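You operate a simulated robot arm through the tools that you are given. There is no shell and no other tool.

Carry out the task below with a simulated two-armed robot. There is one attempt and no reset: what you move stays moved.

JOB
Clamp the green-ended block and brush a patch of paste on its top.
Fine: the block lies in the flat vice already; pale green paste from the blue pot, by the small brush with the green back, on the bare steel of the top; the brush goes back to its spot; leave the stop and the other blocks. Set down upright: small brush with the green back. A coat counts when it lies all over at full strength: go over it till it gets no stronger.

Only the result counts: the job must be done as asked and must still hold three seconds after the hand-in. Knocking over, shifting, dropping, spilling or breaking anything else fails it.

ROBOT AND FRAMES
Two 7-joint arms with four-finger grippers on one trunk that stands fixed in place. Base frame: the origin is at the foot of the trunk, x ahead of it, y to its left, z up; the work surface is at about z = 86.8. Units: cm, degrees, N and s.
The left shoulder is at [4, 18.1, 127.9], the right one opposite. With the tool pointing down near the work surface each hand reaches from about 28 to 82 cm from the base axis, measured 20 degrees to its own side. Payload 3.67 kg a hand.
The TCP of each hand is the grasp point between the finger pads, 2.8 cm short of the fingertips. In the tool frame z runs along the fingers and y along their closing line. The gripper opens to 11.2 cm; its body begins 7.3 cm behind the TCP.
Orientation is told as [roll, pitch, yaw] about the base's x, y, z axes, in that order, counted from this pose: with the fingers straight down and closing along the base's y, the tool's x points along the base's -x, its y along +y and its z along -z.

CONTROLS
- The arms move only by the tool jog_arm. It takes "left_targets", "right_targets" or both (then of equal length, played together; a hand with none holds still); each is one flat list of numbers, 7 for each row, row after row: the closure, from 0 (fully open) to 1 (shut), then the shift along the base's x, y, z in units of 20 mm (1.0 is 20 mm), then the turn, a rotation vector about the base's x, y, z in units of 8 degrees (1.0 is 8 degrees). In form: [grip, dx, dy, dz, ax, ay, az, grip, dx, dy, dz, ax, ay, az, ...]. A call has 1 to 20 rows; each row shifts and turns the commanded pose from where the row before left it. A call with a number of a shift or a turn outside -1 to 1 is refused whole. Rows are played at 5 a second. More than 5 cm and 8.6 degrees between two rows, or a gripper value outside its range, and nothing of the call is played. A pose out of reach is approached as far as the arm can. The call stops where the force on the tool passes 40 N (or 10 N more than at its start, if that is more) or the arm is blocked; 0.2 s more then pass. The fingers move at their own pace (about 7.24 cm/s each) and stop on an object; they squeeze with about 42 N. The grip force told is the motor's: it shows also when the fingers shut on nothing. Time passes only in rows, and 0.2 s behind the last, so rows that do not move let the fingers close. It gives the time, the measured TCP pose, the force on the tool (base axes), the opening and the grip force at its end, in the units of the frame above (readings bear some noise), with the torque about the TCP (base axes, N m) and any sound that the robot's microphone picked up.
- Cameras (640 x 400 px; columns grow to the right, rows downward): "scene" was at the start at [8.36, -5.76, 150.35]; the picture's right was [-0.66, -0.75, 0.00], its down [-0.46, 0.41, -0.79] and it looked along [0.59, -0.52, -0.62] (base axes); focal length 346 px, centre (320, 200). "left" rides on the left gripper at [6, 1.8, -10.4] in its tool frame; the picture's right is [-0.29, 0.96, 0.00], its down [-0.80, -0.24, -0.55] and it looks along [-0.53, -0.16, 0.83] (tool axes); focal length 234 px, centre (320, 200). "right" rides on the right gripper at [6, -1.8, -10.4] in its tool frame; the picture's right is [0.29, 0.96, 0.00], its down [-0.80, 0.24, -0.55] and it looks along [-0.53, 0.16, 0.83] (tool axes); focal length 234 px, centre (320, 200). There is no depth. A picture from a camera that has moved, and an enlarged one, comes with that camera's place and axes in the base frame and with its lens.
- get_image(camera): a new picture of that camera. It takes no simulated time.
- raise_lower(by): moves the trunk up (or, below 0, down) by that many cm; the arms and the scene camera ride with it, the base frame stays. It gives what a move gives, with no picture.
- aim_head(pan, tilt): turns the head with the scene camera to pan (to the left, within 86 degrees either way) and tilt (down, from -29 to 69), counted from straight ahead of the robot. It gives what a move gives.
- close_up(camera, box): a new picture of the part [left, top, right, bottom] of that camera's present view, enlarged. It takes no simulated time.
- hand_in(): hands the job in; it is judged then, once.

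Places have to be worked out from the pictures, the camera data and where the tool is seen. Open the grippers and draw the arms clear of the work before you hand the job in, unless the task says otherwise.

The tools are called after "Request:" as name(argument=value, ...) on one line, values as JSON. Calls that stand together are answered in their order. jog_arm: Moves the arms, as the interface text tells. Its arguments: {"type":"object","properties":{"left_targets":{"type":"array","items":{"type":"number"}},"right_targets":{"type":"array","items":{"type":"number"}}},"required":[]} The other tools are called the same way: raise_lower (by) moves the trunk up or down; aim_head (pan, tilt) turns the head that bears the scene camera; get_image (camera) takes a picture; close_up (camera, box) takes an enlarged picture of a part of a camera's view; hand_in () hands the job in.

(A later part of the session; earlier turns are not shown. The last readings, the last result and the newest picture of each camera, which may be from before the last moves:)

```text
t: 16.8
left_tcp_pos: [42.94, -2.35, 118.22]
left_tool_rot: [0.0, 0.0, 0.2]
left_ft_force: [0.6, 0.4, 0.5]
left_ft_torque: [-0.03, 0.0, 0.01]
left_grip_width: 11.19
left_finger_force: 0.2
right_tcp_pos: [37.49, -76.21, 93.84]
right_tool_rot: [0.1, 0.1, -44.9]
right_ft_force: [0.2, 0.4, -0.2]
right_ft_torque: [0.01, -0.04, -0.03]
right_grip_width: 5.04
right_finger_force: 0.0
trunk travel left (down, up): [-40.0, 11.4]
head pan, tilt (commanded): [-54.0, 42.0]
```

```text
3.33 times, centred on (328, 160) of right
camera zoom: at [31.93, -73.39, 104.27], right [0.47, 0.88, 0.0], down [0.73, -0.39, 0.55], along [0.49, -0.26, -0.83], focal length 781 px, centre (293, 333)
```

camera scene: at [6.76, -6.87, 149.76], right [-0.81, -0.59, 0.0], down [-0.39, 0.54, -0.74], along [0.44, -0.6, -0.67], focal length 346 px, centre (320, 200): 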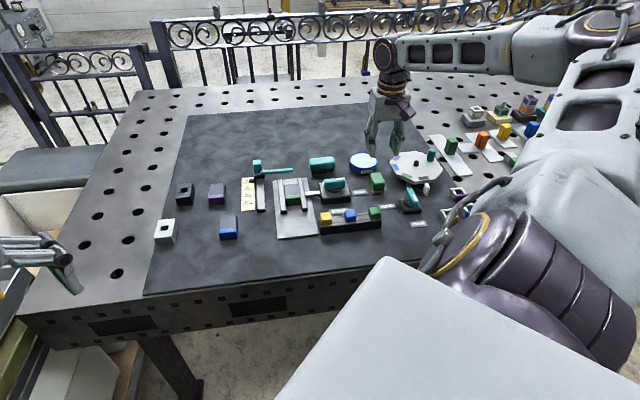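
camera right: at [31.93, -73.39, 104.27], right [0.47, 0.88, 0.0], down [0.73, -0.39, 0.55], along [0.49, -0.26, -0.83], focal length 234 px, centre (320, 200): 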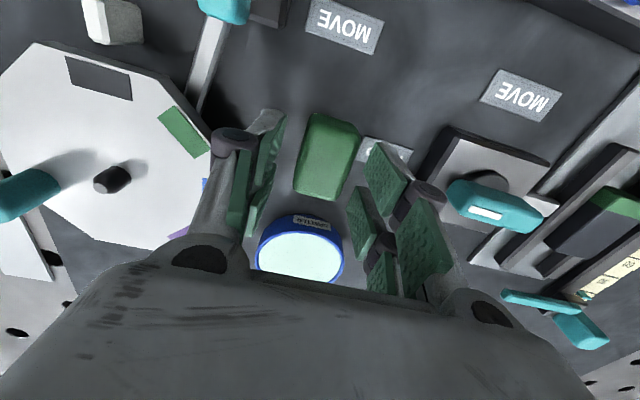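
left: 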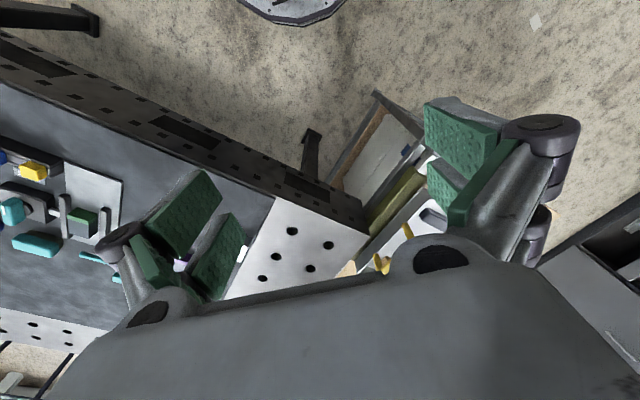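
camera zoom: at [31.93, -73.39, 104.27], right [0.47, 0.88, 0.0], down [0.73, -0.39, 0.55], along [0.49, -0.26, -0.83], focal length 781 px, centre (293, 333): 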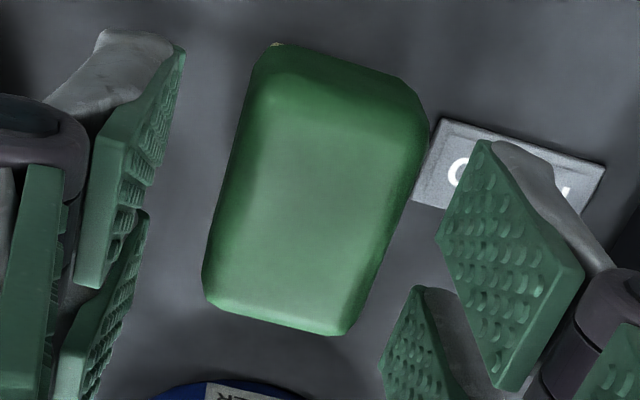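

Both views show the brush about 2.5 mm toward the +x+y side of the hand. I correct by about 3 mm while lowering to z 91.3, with the tips about 1.7 cm above the mat.

Request:
jog_arm(right_targets=[0.55, 0.16, 0.02, 0, 0, 0, 0, 0.55, 0, 0, -0.65, 0, 0, 0, 0.55, 0, 0, -0.62, 0, 0, 0, 0.55, 0, 0, 0, 0, 0, 0])

Request:
close_up(camera="scene", box=[356, 160, 404, 190])

Request:
close_up(camera="right", box=[232, 100, 424, 220])

```text
t: 17.8
left_tcp_pos: [42.77, -2.44, 118.11]
left_tool_rot: [-0.2, -0.1, 0.2]
left_ft_force: [0.1, 0.3, -0.8]
left_ft_torque: [-0.03, -0.05, -0.02]
left_grip_width: 11.2
left_finger_force: 0.0
right_tcp_pos: [37.96, -76.35, 91.35]
right_tool_rot: [0.0, 0.0, -45.0]
right_ft_force: [0.0, 0.5, -0.2]
right_ft_torque: [0.01, 0.0, -0.02]
right_grip_width: 5.03
right_finger_force: 0.1
trunk travel left (down, up): [-40.0, 11.4]
head pan, tilt (commanded): [-54.0, 42.0]
```

```text
13.33 times, centred on (380, 175) of scene
camera zoom: at [6.76, -6.82, 149.77], right [-0.81, -0.59, 0.0], down [-0.39, 0.54, -0.74], along [0.44, -0.6, -0.67], focal length 4616 px, centre (-480, 533)
```

zoom: 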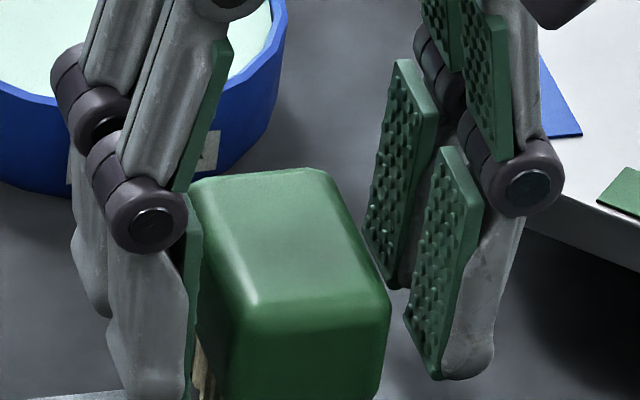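

```text
3.33 times, centred on (328, 160) of right
camera zoom: at [32.26, -73.35, 101.76], right [0.47, 0.88, 0.0], down [0.73, -0.39, 0.55], along [0.49, -0.26, -0.83], focal length 781 px, centre (293, 333)
```

zoom: 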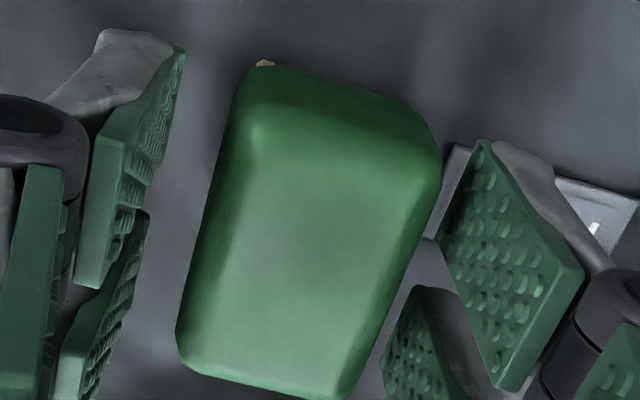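

The brush still sits about 2.5 mm closer to the +x+y pads. I shift the hand by that and then close on the brush slowly.

Request:
jog_arm(right_targets=[0.55, 0.09, 0.09, 0, 0, 0, 0, 0.55, 0, 0, 0, 0, 0, 0, 0.65, 0, 0, 0, 0, 0, 0, 0.65, 0, 0, 0, 0, 0, 0])

Request:
close_up(camera="right", box=[232, 100, 424, 220])

Request:
close_up(camera="scene", box=[356, 160, 404, 190])

```text
t: 18.8
left_tcp_pos: [42.84, -2.32, 118.08]
left_tool_rot: [-0.1, -0.1, 0.1]
left_ft_force: [-0.4, -0.7, -0.7]
left_ft_torque: [0.02, 0.0, 0.05]
left_grip_width: 11.2
left_finger_force: 0.0
right_tcp_pos: [38.1, -76.1, 91.39]
right_tool_rot: [0.0, -0.1, -45.0]
right_ft_force: [0.0, 0.2, -0.2]
right_ft_torque: [0.01, 0.01, -0.01]
right_grip_width: 3.89
right_finger_force: 0.0
trunk travel left (down, up): [-40.0, 11.4]
head pan, tilt (commanded): [-54.0, 42.0]
```

```text
3.33 times, centred on (328, 160) of right
camera zoom: at [32.48, -73.18, 101.72], right [0.47, 0.88, 0.0], down [0.73, -0.39, 0.55], along [0.49, -0.26, -0.83], focal length 781 px, centre (293, 333)
```

zoom: 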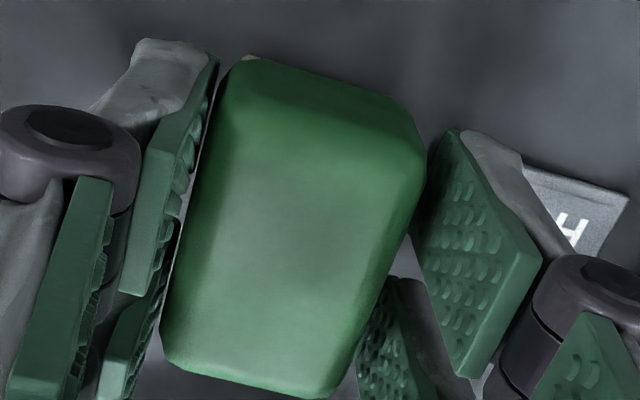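

```text
13.33 times, centred on (380, 175) of scene
camera zoom: at [6.78, -6.85, 149.76], right [-0.81, -0.59, 0.0], down [-0.39, 0.54, -0.74], along [0.44, -0.6, -0.67], focal length 4616 px, centre (-480, 533)
```

zoom: 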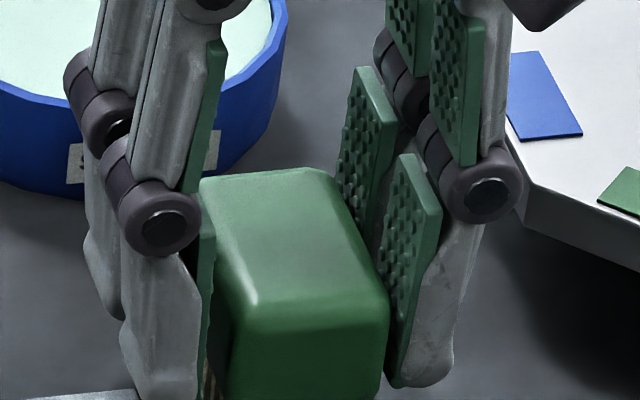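

The pads stand evenly on both sides now. I close fully on the brush, keeping this pose as its return spot.

Request:
jog_arm(right_targets=[0.7, 0, 0, 0, 0, 0, 0, 1.0, 0, 0, 0, 0, 0, 0, 1.0, 0, 0, 0, 0, 0, 0, 1.0, 0, 0, 0, 0, 0, 0])

Request:
close_up(camera="scene", box=[340, 150, 420, 200])

```text
t: 19.8
left_tcp_pos: [42.89, -2.42, 118.2]
left_tool_rot: [0.1, 0.0, 0.2]
left_ft_force: [-0.4, -0.8, -0.3]
left_ft_torque: [0.04, -0.01, 0.02]
left_grip_width: 11.21
left_finger_force: 0.2
right_tcp_pos: [38.08, -76.03, 91.36]
right_tool_rot: [0.0, 0.0, -45.1]
right_ft_force: [-1.1, 0.0, 0.8]
right_ft_torque: [-0.02, 0.05, 0.02]
right_grip_width: 3.3
right_finger_force: 42.1
trunk travel left (down, up): [-40.0, 11.4]
head pan, tilt (commanded): [-54.0, 42.0]
```

```text
8.00 times, centred on (380, 175) of scene
camera zoom: at [6.77, -6.84, 149.76], right [-0.81, -0.59, 0.0], down [-0.39, 0.54, -0.74], along [0.44, -0.6, -0.67], focal length 2770 px, centre (-160, 400)
```

zoom: 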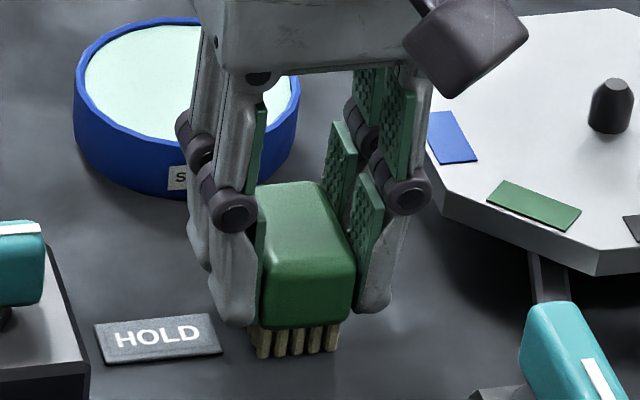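

The brush is held at 3.3 cm width. I lift it straight up about 6.6 cm and check the grasp.

Request:
jog_arm(right_targets=[1.0, 0, 0, 0.3, 0, 0, 0, 1.0, 0, 0, 0.7, 0, 0, 0, 1.0, 0, 0, 0.8, 0, 0, 0, 1.0, 0, 0, 0.8, 0, 0, 0, 1.0, 0, 0, 0.7, 0, 0, 0])

Request:
close_up(camera="scene", box=[330, 130, 442, 200])

Request:
get_image(camera="right")

```text
t: 20.9
left_tcp_pos: [42.89, -2.55, 118.1]
left_tool_rot: [-0.1, 0.0, 0.2]
left_ft_force: [-0.5, -0.5, 0.0]
left_ft_torque: [0.01, 0.0, -0.01]
left_grip_width: 11.21
left_finger_force: 0.1
right_tcp_pos: [38.16, -76.04, 98.11]
right_tool_rot: [0.0, 0.1, -45.1]
right_ft_force: [0.0, -0.1, 0.6]
right_ft_torque: [-0.02, -0.03, -0.01]
right_grip_width: 0.0
right_finger_force: 35.7
trunk travel left (down, up): [-40.0, 11.4]
head pan, tilt (commanded): [-54.0, 42.0]
```

```text
5.71 times, centred on (386, 165) of scene
camera zoom: at [6.75, -6.81, 149.77], right [-0.81, -0.59, 0.0], down [-0.39, 0.54, -0.74], along [0.44, -0.6, -0.67], focal length 1978 px, centre (-57, 400)
```

zoom: 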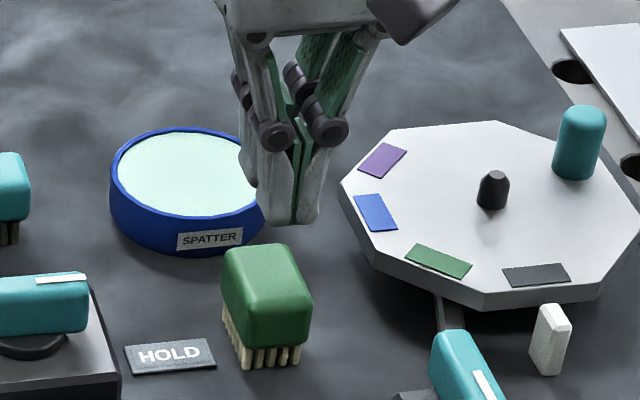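

```text
taken
camera right: at [32.51, -73.13, 108.47], right [0.47, 0.88, 0.0], down [0.73, -0.39, 0.55], along [0.49, -0.26, -0.83], focal length 234 px, centre (320, 200)
```

right: 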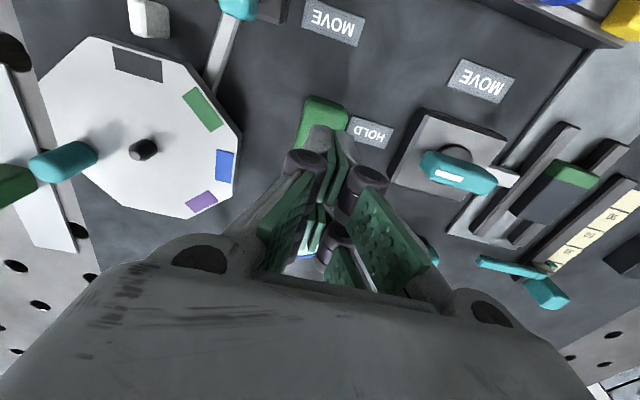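

The brush slipped out of the pads but still stands upright on its spot. I look closely at its shape, to see where to grip better, and whether it moved.

Request:
close_up(camera="scene", box=[360, 166, 400, 191])

Request:
close_up(camera="right", box=[280, 75, 376, 135])

```text
16.00 times, centred on (380, 178) of scene
camera zoom: at [6.75, -6.81, 149.77], right [-0.81, -0.59, 0.0], down [-0.39, 0.54, -0.74], along [0.44, -0.6, -0.67], focal length 5539 px, centre (-640, 544)
```

zoom: 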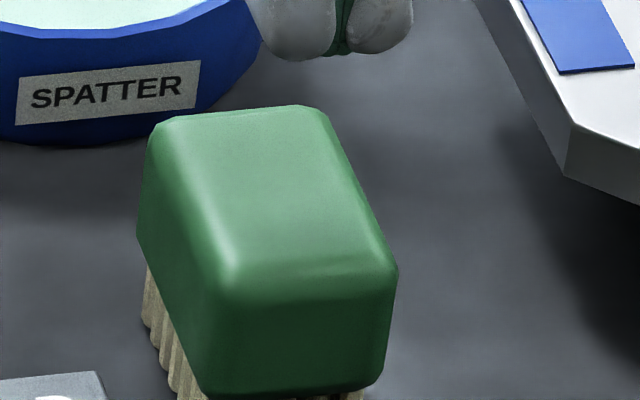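

```text
6.67 times, centred on (328, 105) of right
camera zoom: at [32.51, -73.13, 108.47], right [0.47, 0.88, 0.0], down [0.73, -0.39, 0.55], along [0.49, -0.26, -0.83], focal length 1561 px, centre (267, 833)
```

zoom: 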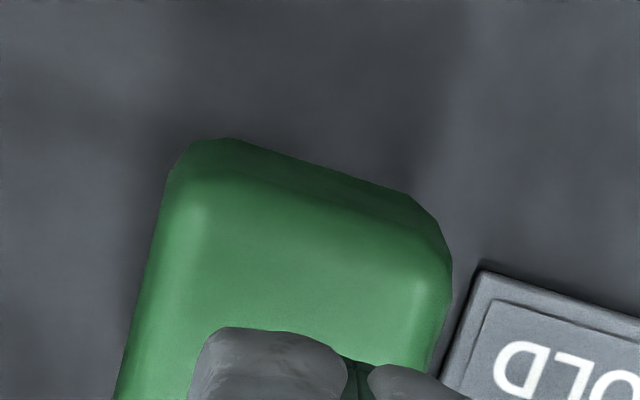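

The brush is a straight-sided rounded block about 3.2 cm wide and still in line with the hand. I open, go down about 1 cm deeper than before, and close again.

Request:
jog_arm(right_targets=[0.55, 0, 0, 0, 0, 0, 0, 0.55, 0, 0, 0, 0, 0, 0, 0.55, 0, 0, 0, 0, 0, 0, 0.55, 0, 0, -0.9, 0, 0, 0, 0.55, 0, 0, -0.9, 0, 0, 0, 0.55, 0, 0, -0.9, 0, 0, 0, 0.55, 0, 0, -0.9, 0, 0, 0, 0.55, 0, 0, -0.3, 0, 0, 0, 0.55, 0, 0, 0, 0, 0, 0])

Request:
close_up(camera="scene", box=[348, 160, 412, 200])

Request:
close_up(camera="right", box=[232, 100, 424, 220])

```text
t: 22.9
left_tcp_pos: [42.82, -2.48, 118.03]
left_tool_rot: [-0.2, -0.1, 0.1]
left_ft_force: [0.0, -0.5, -0.4]
left_ft_torque: [-0.03, 0.01, 0.0]
left_grip_width: 11.2
left_finger_force: 0.1
right_tcp_pos: [38.13, -76.07, 90.28]
right_tool_rot: [0.0, 0.0, -45.0]
right_ft_force: [0.3, -0.4, -0.3]
right_ft_torque: [-0.01, 0.03, -0.02]
right_grip_width: 5.01
right_finger_force: 0.0
trunk travel left (down, up): [-40.0, 11.4]
head pan, tilt (commanded): [-54.0, 42.0]
```

```text
10.00 times, centred on (380, 180) of scene
camera zoom: at [6.77, -6.84, 149.76], right [-0.81, -0.59, 0.0], down [-0.39, 0.54, -0.74], along [0.44, -0.6, -0.67], focal length 3462 px, centre (-280, 400)
```

zoom: 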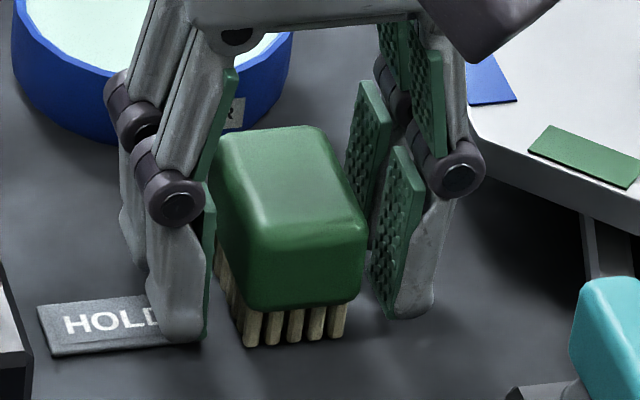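

```text
3.33 times, centred on (328, 160) of right
camera zoom: at [32.5, -73.17, 100.55], right [0.47, 0.88, 0.0], down [0.73, -0.39, 0.55], along [0.49, -0.26, -0.83], focal length 781 px, centre (293, 333)
```

zoom: 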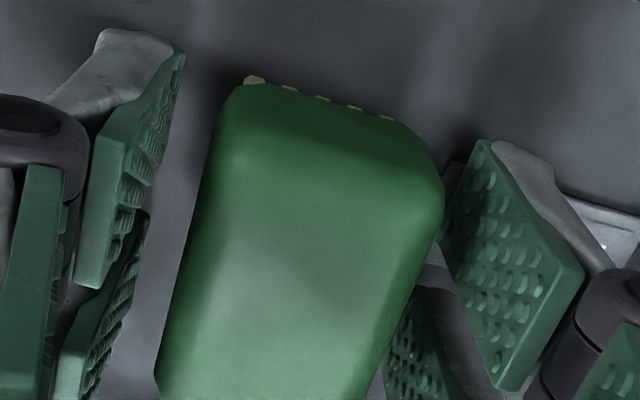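

The tips are now down level with the bristles, and the gaps are nearly even. I nudge 1 mm, close, then lift slowly by 1 cm and read the width.

Request:
jog_arm(right_targets=[0.55, 0.05, 0.05, 0, 0, 0, 0, 0.68, 0, 0, 0, 0, 0, 0, 1.0, 0, 0, 0, 0, 0, 0, 1.0, 0, 0, 0, 0, 0, 0, 1.0, 0, 0, 0, 0, 0, 0, 1.0, 0, 0, 0, 0, 0, 0])

Request:
close_up(camera="scene", box=[348, 160, 412, 200])

Request:
close_up(camera="right", box=[232, 100, 424, 220])

```text
t: 24.4
left_tcp_pos: [42.85, -2.35, 118.07]
left_tool_rot: [0.0, -0.1, 0.1]
left_ft_force: [0.7, 0.2, -0.1]
left_ft_torque: [-0.01, -0.03, -0.02]
left_grip_width: 11.22
left_finger_force: 0.0
right_tcp_pos: [38.29, -75.94, 90.18]
right_tool_rot: [0.0, -0.1, -44.9]
right_ft_force: [0.2, -0.6, 1.7]
right_ft_torque: [0.01, 0.02, 0.02]
right_grip_width: 3.28
right_finger_force: 42.6
trunk travel left (down, up): [-40.0, 11.4]
head pan, tilt (commanded): [-54.0, 42.0]
```

```text
10.00 times, centred on (380, 180) of scene
camera zoom: at [6.77, -6.83, 149.76], right [-0.81, -0.59, 0.0], down [-0.39, 0.54, -0.74], along [0.44, -0.6, -0.67], focal length 3462 px, centre (-280, 400)
```

zoom: 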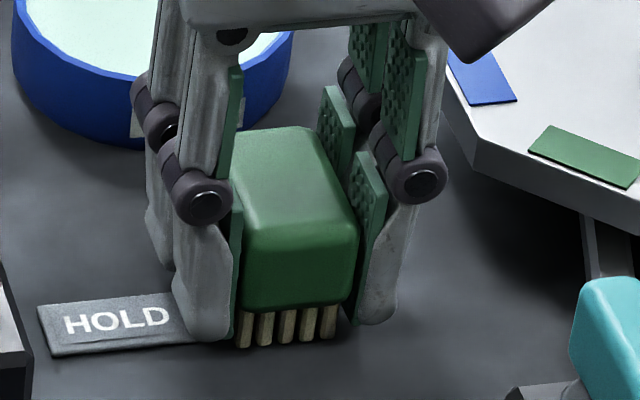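

```text
3.33 times, centred on (328, 160) of right
camera zoom: at [32.6, -73.07, 100.57], right [0.47, 0.88, 0.0], down [0.73, -0.39, 0.55], along [0.49, -0.26, -0.83], focal length 781 px, centre (293, 333)
```

zoom: 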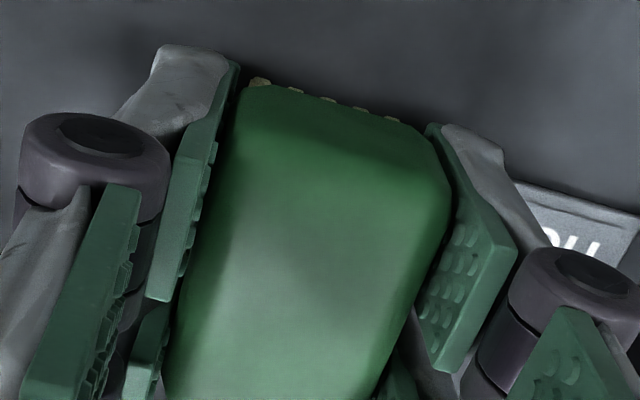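

Held at 3.28 cm, pads well down the sides. I lift slowly, about 8 mm, and read the width.

Request:
jog_arm(right_targets=[1.0, 0, 0, 0.08, 0, 0, 0, 1.0, 0, 0, 0.1, 0, 0, 0, 1.0, 0, 0, 0.1, 0, 0, 0, 1.0, 0, 0, 0.12, 0, 0, 0, 1.0, 0, 0, 0, 0, 0, 0])

Request:
close_up(camera="scene", box=[348, 160, 412, 200])

```text
t: 25.6
left_tcp_pos: [42.87, -2.41, 118.09]
left_tool_rot: [0.0, -0.1, 0.2]
left_ft_force: [0.0, -0.6, 0.6]
left_ft_torque: [-0.02, -0.01, 0.0]
left_grip_width: 11.18
left_finger_force: 0.0
right_tcp_pos: [38.23, -75.96, 90.94]
right_tool_rot: [0.0, 0.0, -45.1]
right_ft_force: [-0.1, -0.7, -0.7]
right_ft_torque: [-0.02, -0.02, 0.02]
right_grip_width: 3.26
right_finger_force: 41.8
trunk travel left (down, up): [-40.0, 11.4]
head pan, tilt (commanded): [-54.0, 42.0]
```

```text
10.00 times, centred on (380, 180) of scene
camera zoom: at [6.78, -6.85, 149.76], right [-0.81, -0.59, 0.0], down [-0.39, 0.54, -0.74], along [0.44, -0.6, -0.67], focal length 3462 px, centre (-280, 400)
```

zoom: 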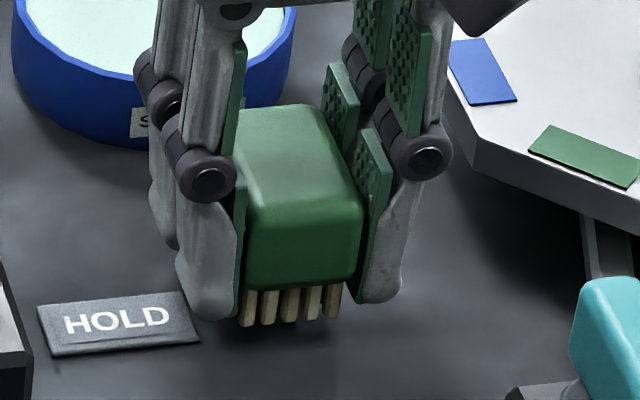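

The brush follows the hand this time. I lift on to about z 98 at a modest speed.

Request:
jog_arm(right_targets=[1.0, 0, 0, 0.2, 0, 0, 0, 1.0, 0, 0, 0.35, 0, 0, 0, 1.0, 0, 0, 0.5, 0, 0, 0, 1.0, 0, 0, 0.5, 0, 0, 0, 1.0, 0, 0, 0.5, 0, 0, 0, 1.0, 0, 0, 0.5, 0, 0, 0, 1.0, 0, 0, 0.5, 0, 0, 0, 1.0, 0, 0, 0.4, 0, 0, 0, 1.0, 0, 0, 0.15, 0, 0, 0])

Request:
close_up(camera="scene", box=[330, 130, 442, 200])

Request:
get_image(camera="right")

```text
t: 27.6
left_tcp_pos: [42.84, -2.47, 118.19]
left_tool_rot: [0.0, 0.0, 0.0]
left_ft_force: [0.7, 0.1, 0.1]
left_ft_torque: [0.0, 0.01, -0.01]
left_grip_width: 11.2
left_finger_force: 0.1
right_tcp_pos: [38.22, -75.91, 98.25]
right_tool_rot: [0.0, 0.0, -44.9]
right_ft_force: [-0.4, 0.8, -1.9]
right_ft_torque: [-0.02, 0.0, -0.02]
right_grip_width: 3.25
right_finger_force: 41.9
trunk travel left (down, up): [-40.0, 11.4]
head pan, tilt (commanded): [-54.0, 42.0]
```

```text
5.71 times, centred on (386, 165) of scene
camera zoom: at [6.78, -6.86, 149.76], right [-0.81, -0.59, 0.0], down [-0.39, 0.54, -0.74], along [0.44, -0.6, -0.67], focal length 1978 px, centre (-57, 400)
```

zoom: 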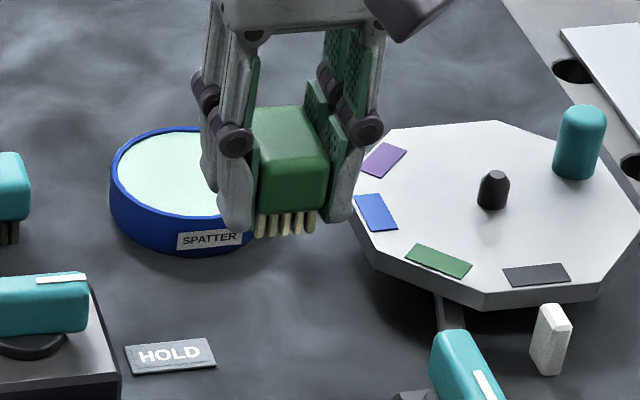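

```text
taken
camera right: at [32.63, -73.09, 108.55], right [0.47, 0.88, 0.0], down [0.73, -0.39, 0.55], along [0.49, -0.26, -0.83], focal length 234 px, centre (320, 200)
```

right: 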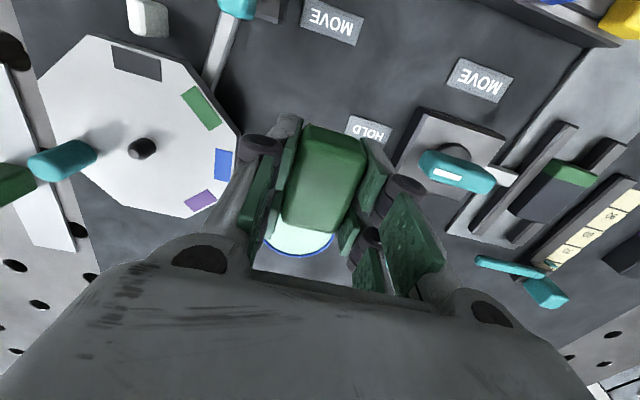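

The brush is held well. I carry it level over the pot, whose centre I put at about [45.9, -82.85].

Request:
jog_arm(right_targets=[1.0, 0.4, -0.36, 0, 0, 0, 0, 1.0, 0.6, -0.54, 0, 0, 0, 0, 1.0, 0.6, -0.54, 0, 0, 0, 0, 1.0, 0.6, -0.54, 0, 0, 0, 0, 1.0, 0.6, -0.54, 0, 0, 0, 0, 1.0, 0.6, -0.54, 0, 0, 0, 0, 1.0, 0.4, -0.4, 0, 0, 0, 0, 1.0, 0, 0, 0, 0, 0, 0])

Request:
close_up(camera="scene", box=[330, 120, 442, 190])

Request:
get_image(camera="right")

```text
t: 29.4
left_tcp_pos: [42.81, -2.39, 118.01]
left_tool_rot: [0.0, -0.1, 0.2]
left_ft_force: [-0.2, 0.6, 0.1]
left_ft_torque: [0.03, -0.01, 0.0]
left_grip_width: 11.19
left_finger_force: 0.1
right_tcp_pos: [45.8, -82.88, 98.24]
right_tool_rot: [0.0, 0.0, -45.1]
right_ft_force: [0.6, 0.2, -0.5]
right_ft_torque: [0.02, 0.03, -0.01]
right_grip_width: 3.26
right_finger_force: 42.1
trunk travel left (down, up): [-40.0, 11.4]
head pan, tilt (commanded): [-54.0, 42.0]
```

```text
5.71 times, centred on (386, 155) of scene
camera zoom: at [6.75, -6.85, 149.76], right [-0.81, -0.59, 0.0], down [-0.39, 0.54, -0.74], along [0.44, -0.6, -0.67], focal length 1978 px, centre (-57, 457)
```

zoom: 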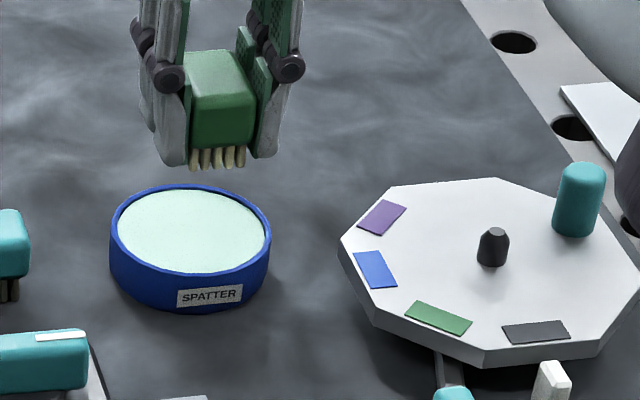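

```text
taken
camera right: at [40.19, -80.04, 108.5], right [0.47, 0.88, 0.0], down [0.73, -0.39, 0.55], along [0.49, -0.26, -0.83], focal length 234 px, centre (320, 200)
```

right: 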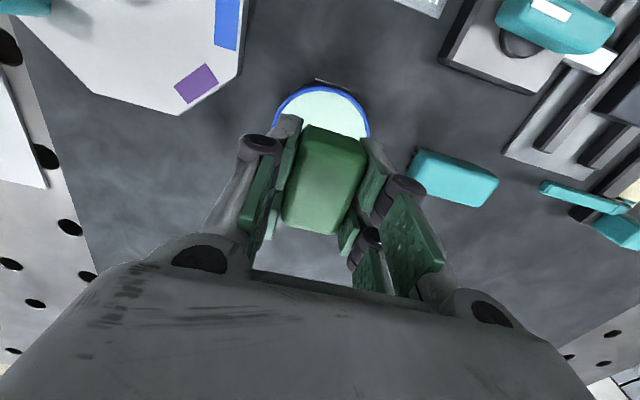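

The hand reaches and the brush stands over the pot's centre. I lower to a few millimetres above the paste (rim near z 89.5, bristle ends 3.4 cm under the TCP) and check.

Request:
jog_arm(right_targets=[1.0, 0.05, -0.02, -0.4, 0, 0, 0, 1.0, 0.02, 0, -0.6, 0, 0, 0, 1.0, 0, 0, -0.6, 0, 0, 0, 1.0, 0, 0, -0.5, 0, 0, 0, 1.0, 0, 0, -0.3, 0, 0, 0, 1.0, 0, 0, 0, 0, 0, 0])

Request:
close_up(camera="scene", box=[340, 140, 388, 170])

Request:
get_image(camera="right")

```text
t: 30.8
left_tcp_pos: [42.84, -2.39, 118.08]
left_tool_rot: [0.0, -0.1, 0.2]
left_ft_force: [0.6, 0.1, 0.3]
left_ft_torque: [-0.04, 0.02, 0.02]
left_grip_width: 11.19
left_finger_force: 0.1
right_tcp_pos: [45.89, -82.9, 93.44]
right_tool_rot: [0.0, 0.1, -45.0]
right_ft_force: [-0.3, 0.4, -0.1]
right_ft_torque: [0.03, -0.03, 0.03]
right_grip_width: 3.24
right_finger_force: 42.4
trunk travel left (down, up): [-40.0, 11.4]
head pan, tilt (commanded): [-54.0, 42.0]
```

```text
13.33 times, centred on (364, 155) of scene
camera zoom: at [6.78, -6.85, 149.76], right [-0.81, -0.59, 0.0], down [-0.39, 0.54, -0.74], along [0.44, -0.6, -0.67], focal length 4616 px, centre (-267, 800)
```

zoom: 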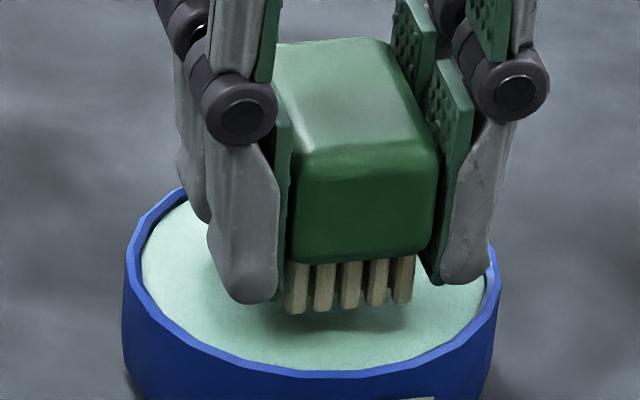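

```text
taken
camera right: at [40.3, -80.07, 103.73], right [0.47, 0.88, 0.0], down [0.73, -0.39, 0.55], along [0.49, -0.26, -0.83], focal length 234 px, centre (320, 200)
```

right: 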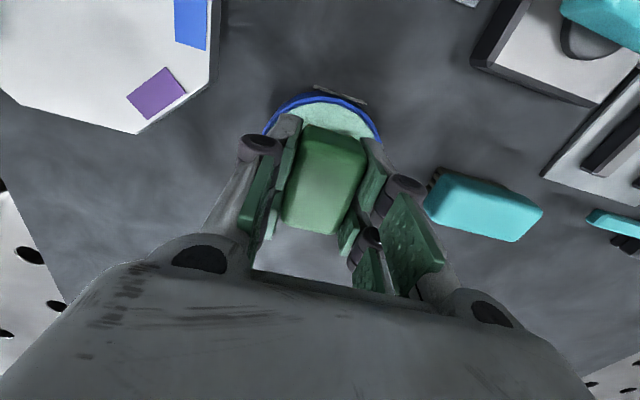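

The bristle ends hang just above the paste, but the hand is about 4 mm too far to the -x-y side. I shift by 3.5 mm and lower by 7 mm in small steps.

Request:
jog_arm(right_targets=[1.0, 0.12, 0.12, 0, 0, 0, 0, 1.0, 0, 0, -0.15, 0, 0, 0, 1.0, 0, 0, -0.1, 0, 0, 0, 1.0, 0, 0, -0.1, 0, 0, 0, 1.0, 0, 0, 0, 0, 0, 0])

Request:
close_up(camera="scene", box=[340, 140, 388, 170])

```text
t: 31.9
left_tcp_pos: [42.81, -2.32, 118.16]
left_tool_rot: [0.0, -0.1, 0.1]
left_ft_force: [-0.2, -0.7, 0.4]
left_ft_torque: [-0.04, 0.03, -0.02]
left_grip_width: 11.17
left_finger_force: 0.0
right_tcp_pos: [46.27, -82.67, 92.72]
right_tool_rot: [-0.1, -0.1, -44.9]
right_ft_force: [-0.7, -0.2, -0.6]
right_ft_torque: [-0.01, -0.02, 0.01]
right_grip_width: 3.25
right_finger_force: 42.4
trunk travel left (down, up): [-40.0, 11.4]
head pan, tilt (commanded): [-54.0, 42.0]
```

```text
13.33 times, centred on (364, 155) of scene
camera zoom: at [6.78, -6.86, 149.76], right [-0.81, -0.59, 0.0], down [-0.39, 0.54, -0.74], along [0.44, -0.6, -0.67], focal length 4616 px, centre (-267, 800)
```

zoom: 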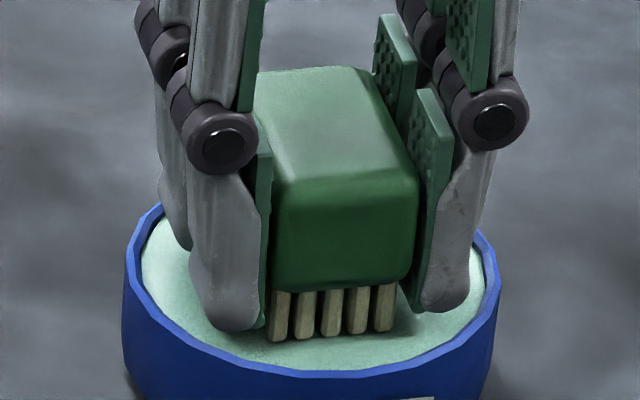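

The bristles are right at the paste, a little toward the near rim. I move 4 mm toward the pot's middle and lower another 3 mm.

Request:
jog_arm(right_targets=[1.0, 0.13, -0.13, 0, 0, 0, 0, 1.0, 0, 0, -0.08, 0, 0, 0, 1.0, 0, 0, -0.07, 0, 0, 0, 1.0, 0, 0, 0, 0, 0, 0])

Request:
close_up(camera="scene", box=[340, 140, 388, 170])

```text
t: 33.0
left_tcp_pos: [42.72, -2.25, 118.18]
left_tool_rot: [-0.1, 0.0, 0.1]
left_ft_force: [-0.5, 1.3, 0.5]
left_ft_torque: [0.0, 0.01, 0.02]
left_grip_width: 11.21
left_finger_force: 0.0
right_tcp_pos: [46.46, -82.91, 92.68]
right_tool_rot: [-0.1, -0.1, -45.0]
right_ft_force: [4.7, -4.0, 16.1]
right_ft_torque: [0.11, 0.14, -0.01]
right_grip_width: 3.24
right_finger_force: 42.1
trunk travel left (down, up): [-40.0, 11.4]
head pan, tilt (commanded): [-54.0, 42.0]
```

```text
13.33 times, centred on (364, 155) of scene
camera zoom: at [6.71, -6.68, 149.79], right [-0.81, -0.59, 0.0], down [-0.39, 0.54, -0.74], along [0.44, -0.6, -0.67], focal length 4616 px, centre (-267, 800)
```

zoom: 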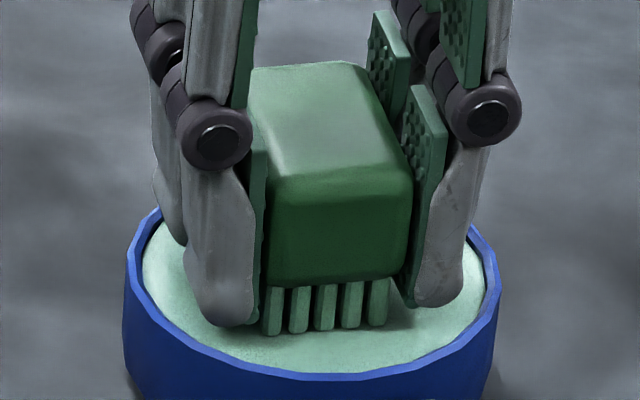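

The bristles turned pale green and the force rose to 16 N, so the paste surface is near z 89.3 and the brush is loaded. I lift out and carry it toward the block at a safe height.

Request:
jog_arm(right_targets=[1.0, 0, 0, 0.2, 0, 0, 0, 1.0, 0, 0, 0.4, 0, 0, 0, 1.0, 0, 0, 0.6, 0, 0, 0, 1.0, 0, 0, 0.7, 0, 0, 0, 1.0, 0, 0, 0.7, 0, 0, 0, 1.0, 0, 0, 0.5, 0, 0, 0])

Request:
close_up(camera="scene", box=[330, 110, 442, 180])

```text
t: 34.4
left_tcp_pos: [42.78, -2.41, 118.09]
left_tool_rot: [0.0, -0.1, 0.1]
left_ft_force: [0.0, 0.2, 1.0]
left_ft_torque: [0.01, -0.02, 0.02]
left_grip_width: 11.19
left_finger_force: 0.2
right_tcp_pos: [46.39, -82.91, 98.6]
right_tool_rot: [0.1, 0.0, -44.9]
right_ft_force: [-0.2, -0.5, -0.9]
right_ft_torque: [-0.03, 0.02, 0.03]
right_grip_width: 3.23
right_finger_force: 42.3
trunk travel left (down, up): [-40.0, 11.4]
head pan, tilt (commanded): [-54.0, 42.0]
```

```text
5.71 times, centred on (386, 145) of scene
camera zoom: at [6.78, -6.83, 149.76], right [-0.81, -0.59, 0.0], down [-0.39, 0.54, -0.74], along [0.44, -0.6, -0.67], focal length 1978 px, centre (-57, 514)
```

zoom: 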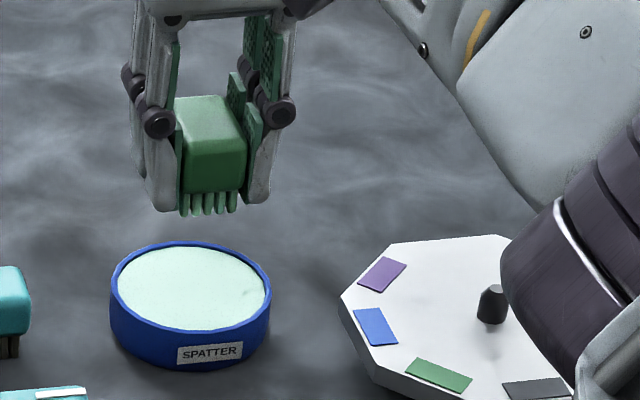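

The brush is loaded and the pot unmoved. I carry it level to above the block.

Request:
jog_arm(right_targets=[1.0, 0.15, 0.4, 0, 0, 0, 0, 1.0, 0.28, 0.8, 0, 0, 0, 0, 1.0, 0.3, 0.9, 0, 0, 0, 0, 1.0, 0.3, 0.9, 0, 0, 0, 0, 1.0, 0.3, 0.9, 0, 0, 0, 0, 1.0, 0.3, 0.9, 0, 0, 0, 0, 1.0, 0.3, 0.9, 0, 0, 0, 0, 1.0, 0.3, 0.9, 0, 0, 0, 0, 1.0, 0.3, 0.9, 0, 0, 0, 0, 1.0, 0.3, 0.9, 0, 0, 0, 0, 1.0, 0.3, 0.9, 0, 0, 0, 0, 1.0, 0.3, 0.9, 0, 0, 0, 0, 1.0, 0.3, 0.9, 0, 0, 0, 0, 1.0, 0.27, 0.6, 0, 0, 0, 0, 1.0, 0, 0, 0, 0, 0, 0])

Request:
close_up(camera="scene", box=[255, 130, 367, 200])

Request:
get_image(camera="right")

```text
t: 37.5
left_tcp_pos: [42.79, -2.44, 118.13]
left_tool_rot: [0.1, -0.1, 0.1]
left_ft_force: [-0.5, -0.2, -0.6]
left_ft_torque: [0.02, 0.0, -0.01]
left_grip_width: 11.21
left_finger_force: 0.0
right_tcp_pos: [54.5, -59.42, 98.53]
right_tool_rot: [0.0, 0.0, -45.1]
right_ft_force: [-0.3, -0.1, -0.6]
right_ft_torque: [-0.01, 0.0, -0.01]
right_grip_width: 3.26
right_finger_force: 41.9
trunk travel left (down, up): [-40.0, 11.4]
head pan, tilt (commanded): [-54.0, 42.0]
```

```text
5.71 times, centred on (311, 165) of scene
camera zoom: at [6.77, -6.87, 149.76], right [-0.81, -0.59, 0.0], down [-0.39, 0.54, -0.74], along [0.44, -0.6, -0.67], focal length 1978 px, centre (371, 400)
```

zoom: 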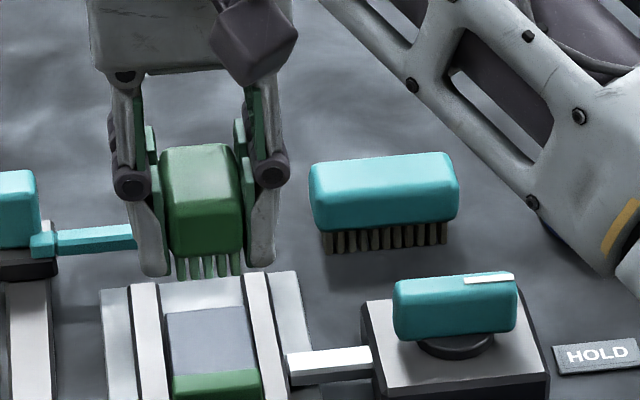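

```text
taken
camera right: at [48.83, -56.66, 108.97], right [0.47, 0.88, 0.0], down [0.73, -0.39, 0.55], along [0.49, -0.26, -0.83], focal length 234 px, centre (320, 200)
```

right: 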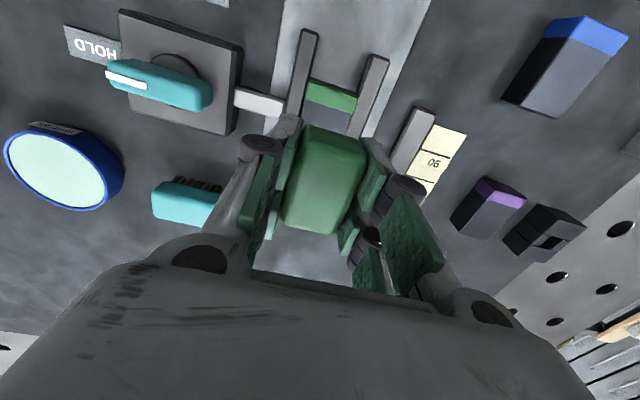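

The brush hangs in line with the block. I lower to about 7 mm above the steel and check the alignment.

Request:
jog_arm(right_targets=[1.0, 0, 0, -0.4, 0, 0, 0, 1.0, 0, 0, -0.6, 0, 0, 0, 1.0, 0, 0, -0.6, 0, 0, 0, 1.0, 0, 0, -0.4, 0, 0, 0, 1.0, 0, 0, -0.25, 0, 0, 0, 1.0, 0, 0, 0, 0, 0, 0])

Request:
close_up(camera="scene", box=[268, 165, 332, 205])

Request:
close_up(camera="right", box=[240, 60, 432, 180])

```text
t: 39.0
left_tcp_pos: [42.84, -2.48, 118.08]
left_tool_rot: [0.0, -0.1, 0.1]
left_ft_force: [0.6, 0.1, -0.9]
left_ft_torque: [-0.02, 0.0, -0.02]
left_grip_width: 11.21
left_finger_force: 0.0
right_tcp_pos: [54.52, -59.6, 93.94]
right_tool_rot: [0.0, 0.0, -45.0]
right_ft_force: [0.4, 0.3, -1.0]
right_ft_torque: [0.0, -0.01, 0.02]
right_grip_width: 3.27
right_finger_force: 41.9
trunk travel left (down, up): [-40.0, 11.4]
head pan, tilt (commanded): [-54.0, 42.0]
```

```text
10.00 times, centred on (300, 185) of scene
camera zoom: at [6.79, -6.84, 149.76], right [-0.81, -0.59, 0.0], down [-0.39, 0.54, -0.74], along [0.44, -0.6, -0.67], focal length 3462 px, centre (520, 350)
```

zoom: 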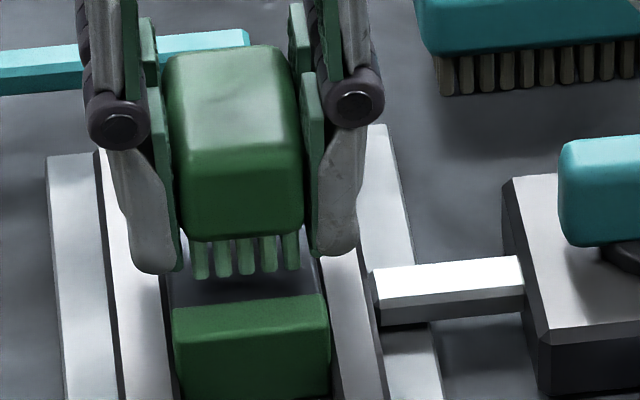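

```text
3.33 times, centred on (336, 120) of right
camera zoom: at [48.83, -56.68, 104.41], right [0.47, 0.88, 0.0], down [0.73, -0.39, 0.55], along [0.49, -0.26, -0.83], focal length 781 px, centre (267, 467)
```

zoom: 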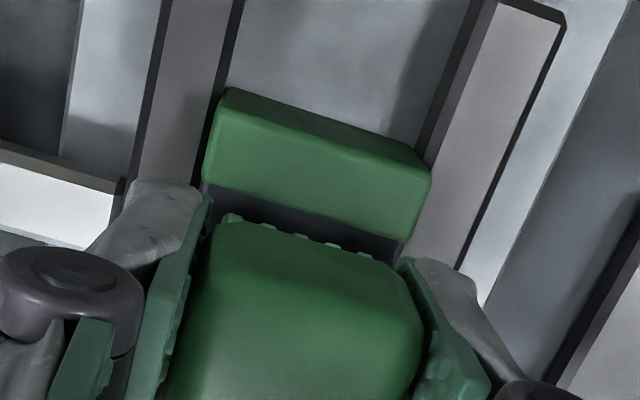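

The bristles are centred across the block, with their near edge just inside the steel. I lower gently until a light contact force shows.

Request:
jog_arm(right_targets=[1.0, 0, 0, -0.2, 0, 0, 0, 1.0, 0, 0, -0.1, 0, 0, 0, 1.0, 0, 0, -0.06, 0, 0, 0, 1.0, 0, 0, 0, 0, 0, 0])

Request:
close_up(camera="scene", box=[268, 165, 332, 205])

```text
t: 40.0
left_tcp_pos: [42.92, -2.39, 118.14]
left_tool_rot: [-0.1, -0.1, 0.1]
left_ft_force: [-0.3, -0.4, -0.6]
left_ft_torque: [-0.04, -0.01, 0.03]
left_grip_width: 11.23
left_finger_force: 0.0
right_tcp_pos: [54.55, -59.48, 93.45]
right_tool_rot: [0.0, 0.1, -45.0]
right_ft_force: [0.3, 0.5, 3.5]
right_ft_torque: [0.02, 0.05, 0.02]
right_grip_width: 3.24
right_finger_force: 42.4
trunk travel left (down, up): [-40.0, 11.4]
head pan, tilt (commanded): [-54.0, 42.0]
```

```text
10.00 times, centred on (300, 185) of scene
camera zoom: at [6.77, -6.82, 149.77], right [-0.81, -0.59, 0.0], down [-0.39, 0.54, -0.74], along [0.44, -0.6, -0.67], focal length 3462 px, centre (520, 350)
```

zoom: 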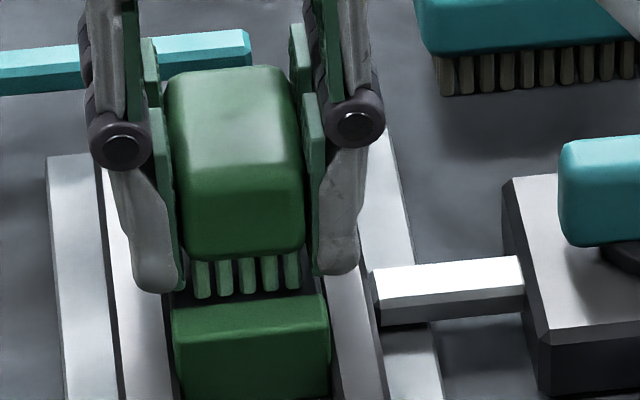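

Light contact at 3.5 N with the block's top. I start brushing: side to side across the steel, then further along and back.

Request:
jog_arm(right_targets=[1.0, 0.0767, 0.0767, -0.02, 0, 0, 0, 1.0, 0.0767, 0.0767, 0, 0, 0, 0, 1.0, 0.0767, 0.0767, 0, 0, 0, 0, 1.0, -0.0767, -0.0767, 0, 0, 0, 0, 1.0, -0.0767, -0.0767, 0, 0, 0, 0, 1.0, -0.0767, -0.0767, 0, 0, 0, 0, 1.0, -0.0767, -0.0767, 0, 0, 0, 0, 1.0, -0.0767, -0.0767, 0, 0, 0, 0, 1.0, -0.0767, -0.0767, 0, 0, 0, 0, 1.0, 0.07, -0.07, 0, 0, 0, 0, 1.0, 0.07, -0.07, 0, 0, 0, 0, 1.0, 0.0767, 0.0767, 0, 0, 0, 0, 1.0, 0.0767, 0.0767, 0, 0, 0, 0, 1.0, 0.0767, 0.0767, 0, 0, 0, 0, 1.0, 0.0767, 0.0767, 0, 0, 0, 0, 1.0, 0.0767, 0.0767, 0, 0, 0, 0, 1.0, 0.0767, 0.0767, 0, 0, 0, 0])

Request:
close_up(camera="scene", box=[268, 165, 332, 205])

```text
t: 43.5
left_tcp_pos: [42.81, -2.32, 118.14]
left_tool_rot: [-0.2, -0.1, 0.1]
left_ft_force: [1.0, -0.2, 0.2]
left_ft_torque: [-0.02, 0.01, 0.02]
left_grip_width: 11.2
left_finger_force: 0.1
right_tcp_pos: [55.18, -59.3, 93.53]
right_tool_rot: [0.0, 0.1, -45.0]
right_ft_force: [-2.6, -1.5, 8.1]
right_ft_torque: [-0.05, 0.07, 0.01]
right_grip_width: 3.26
right_finger_force: 41.9
trunk travel left (down, up): [-40.0, 11.4]
head pan, tilt (commanded): [-54.0, 42.0]
```

```text
10.00 times, centred on (300, 185) of scene
camera zoom: at [6.68, -6.78, 149.77], right [-0.81, -0.59, 0.0], down [-0.39, 0.54, -0.74], along [0.44, -0.6, -0.67], focal length 3462 px, centre (520, 350)
```

zoom: 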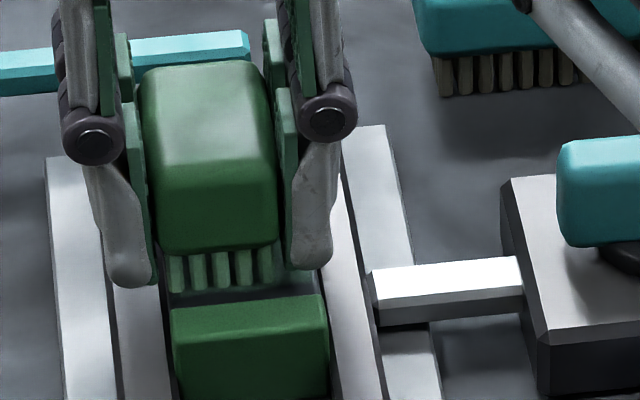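

The brush is laying paste, with about 8 N of contact. I go on: further along the steel, across, then back to the green boundary and across again.

Request:
jog_arm(right_targets=[1.0, 0.062, -0.062, 0, 0, 0, 0, 1.0, 0.062, -0.062, 0, 0, 0, 0, 1.0, -0.0767, -0.0767, 0, 0, 0, 0, 1.0, -0.0767, -0.0767, 0, 0, 0, 0, 1.0, -0.0767, -0.0767, 0, 0, 0, 0, 1.0, -0.0767, -0.0767, 0, 0, 0, 0, 1.0, -0.0767, -0.0767, 0, 0, 0, 0, 1.0, -0.0767, -0.0767, 0, 0, 0, 0, 1.0, -0.08, 0.08, 0, 0, 0, 0, 1.0, -0.08, 0.08, 0, 0, 0, 0, 1.0, -0.08, 0.08, 0, 0, 0, 0, 1.0, -0.08, 0.08, 0, 0, 0, 0, 1.0, 0.0767, 0.0767, 0, 0, 0, 0, 1.0, 0.0767, 0.0767, 0, 0, 0, 0, 1.0, 0.0767, 0.0767, 0, 0, 0, 0, 1.0, 0.0767, 0.0767, 0, 0, 0, 0, 1.0, 0.0767, 0.0767, 0, 0, 0, 0, 1.0, 0.0767, 0.0767, 0, 0, 0, 0])

Request:
close_up(camera="scene", box=[268, 165, 332, 205])

```text
t: 47.4
left_tcp_pos: [42.85, -2.25, 118.09]
left_tool_rot: [-0.1, -0.1, 0.1]
left_ft_force: [0.4, 0.7, 0.5]
left_ft_torque: [0.01, -0.01, 0.0]
left_grip_width: 11.19
left_finger_force: 0.0
right_tcp_pos: [54.8, -58.79, 93.24]
right_tool_rot: [0.1, 0.0, -45.0]
right_ft_force: [-2.2, -0.4, 5.3]
right_ft_torque: [-0.04, 0.03, 0.0]
right_grip_width: 3.27
right_finger_force: 41.6
trunk travel left (down, up): [-40.0, 11.4]
head pan, tilt (commanded): [-54.0, 42.0]
```

```text
10.00 times, centred on (300, 185) of scene
camera zoom: at [6.72, -6.8, 149.77], right [-0.81, -0.59, 0.0], down [-0.39, 0.54, -0.74], along [0.44, -0.6, -0.67], focal length 3462 px, centre (520, 350)
```

zoom: 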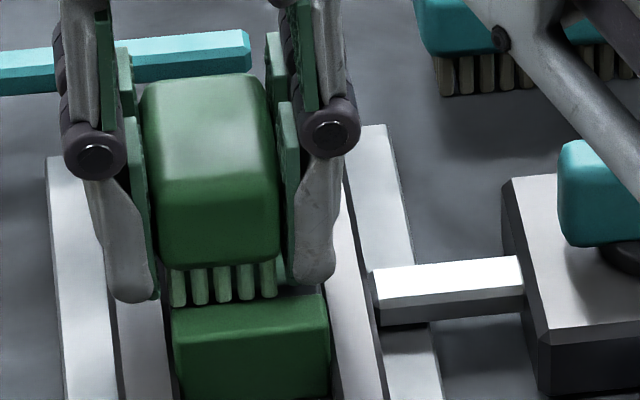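

I raise the brush a few centimetres and back it off to look at the coat on the steel.

Request:
jog_arm(right_targets=[1.0, 0, 0, 0.3, 0, 0, 0, 1.0, 0, 0, 0.7, 0, 0, 0, 1.0, 0, 0, 0.9, 0, 0, 0, 1.0, 0.3, -0.3, 0.7, 0, 0, 0, 1.0, 0.5, -0.5, 0.2, 0, 0, 0, 1.0, 0.4, -0.4, 0, 0, 0, 0])

Request:
close_up(camera="scene", box=[275, 170, 323, 200])

Request:
get_image(camera="right")

```text
t: 48.8
left_tcp_pos: [42.84, -2.42, 118.12]
left_tool_rot: [0.1, -0.2, 0.1]
left_ft_force: [-0.4, -0.3, -0.1]
left_ft_torque: [0.04, -0.03, -0.01]
left_grip_width: 11.19
left_finger_force: 0.1
right_tcp_pos: [57.22, -61.3, 98.87]
right_tool_rot: [0.0, 0.1, -44.9]
right_ft_force: [-0.9, 0.3, -1.1]
right_ft_torque: [0.03, -0.04, 0.0]
right_grip_width: 3.24
right_finger_force: 41.8
trunk travel left (down, up): [-40.0, 11.4]
head pan, tilt (commanded): [-54.0, 42.0]
```

```text
13.33 times, centred on (299, 185) of scene
camera zoom: at [6.82, -6.86, 149.76], right [-0.81, -0.59, 0.0], down [-0.39, 0.54, -0.74], along [0.44, -0.6, -0.67], focal length 4616 px, centre (600, 400)
```

zoom: 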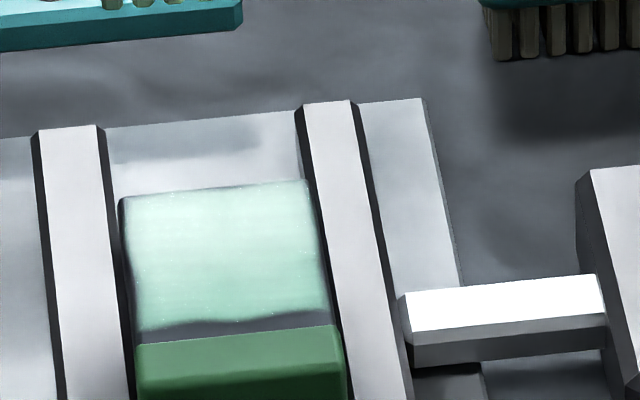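

```text
taken
camera right: at [51.54, -58.52, 109.29], right [0.47, 0.88, 0.0], down [0.73, -0.39, 0.55], along [0.49, -0.26, -0.83], focal length 234 px, centre (320, 200)
```

right: 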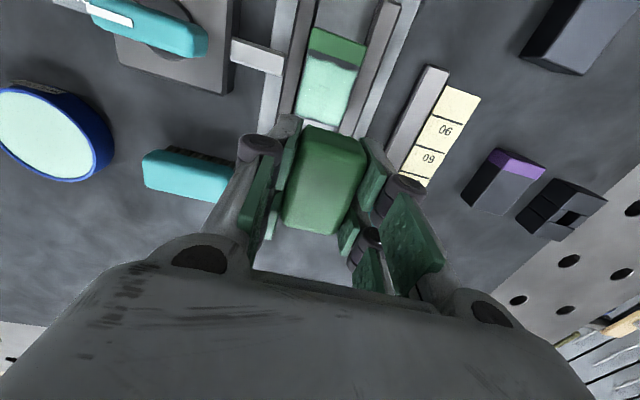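

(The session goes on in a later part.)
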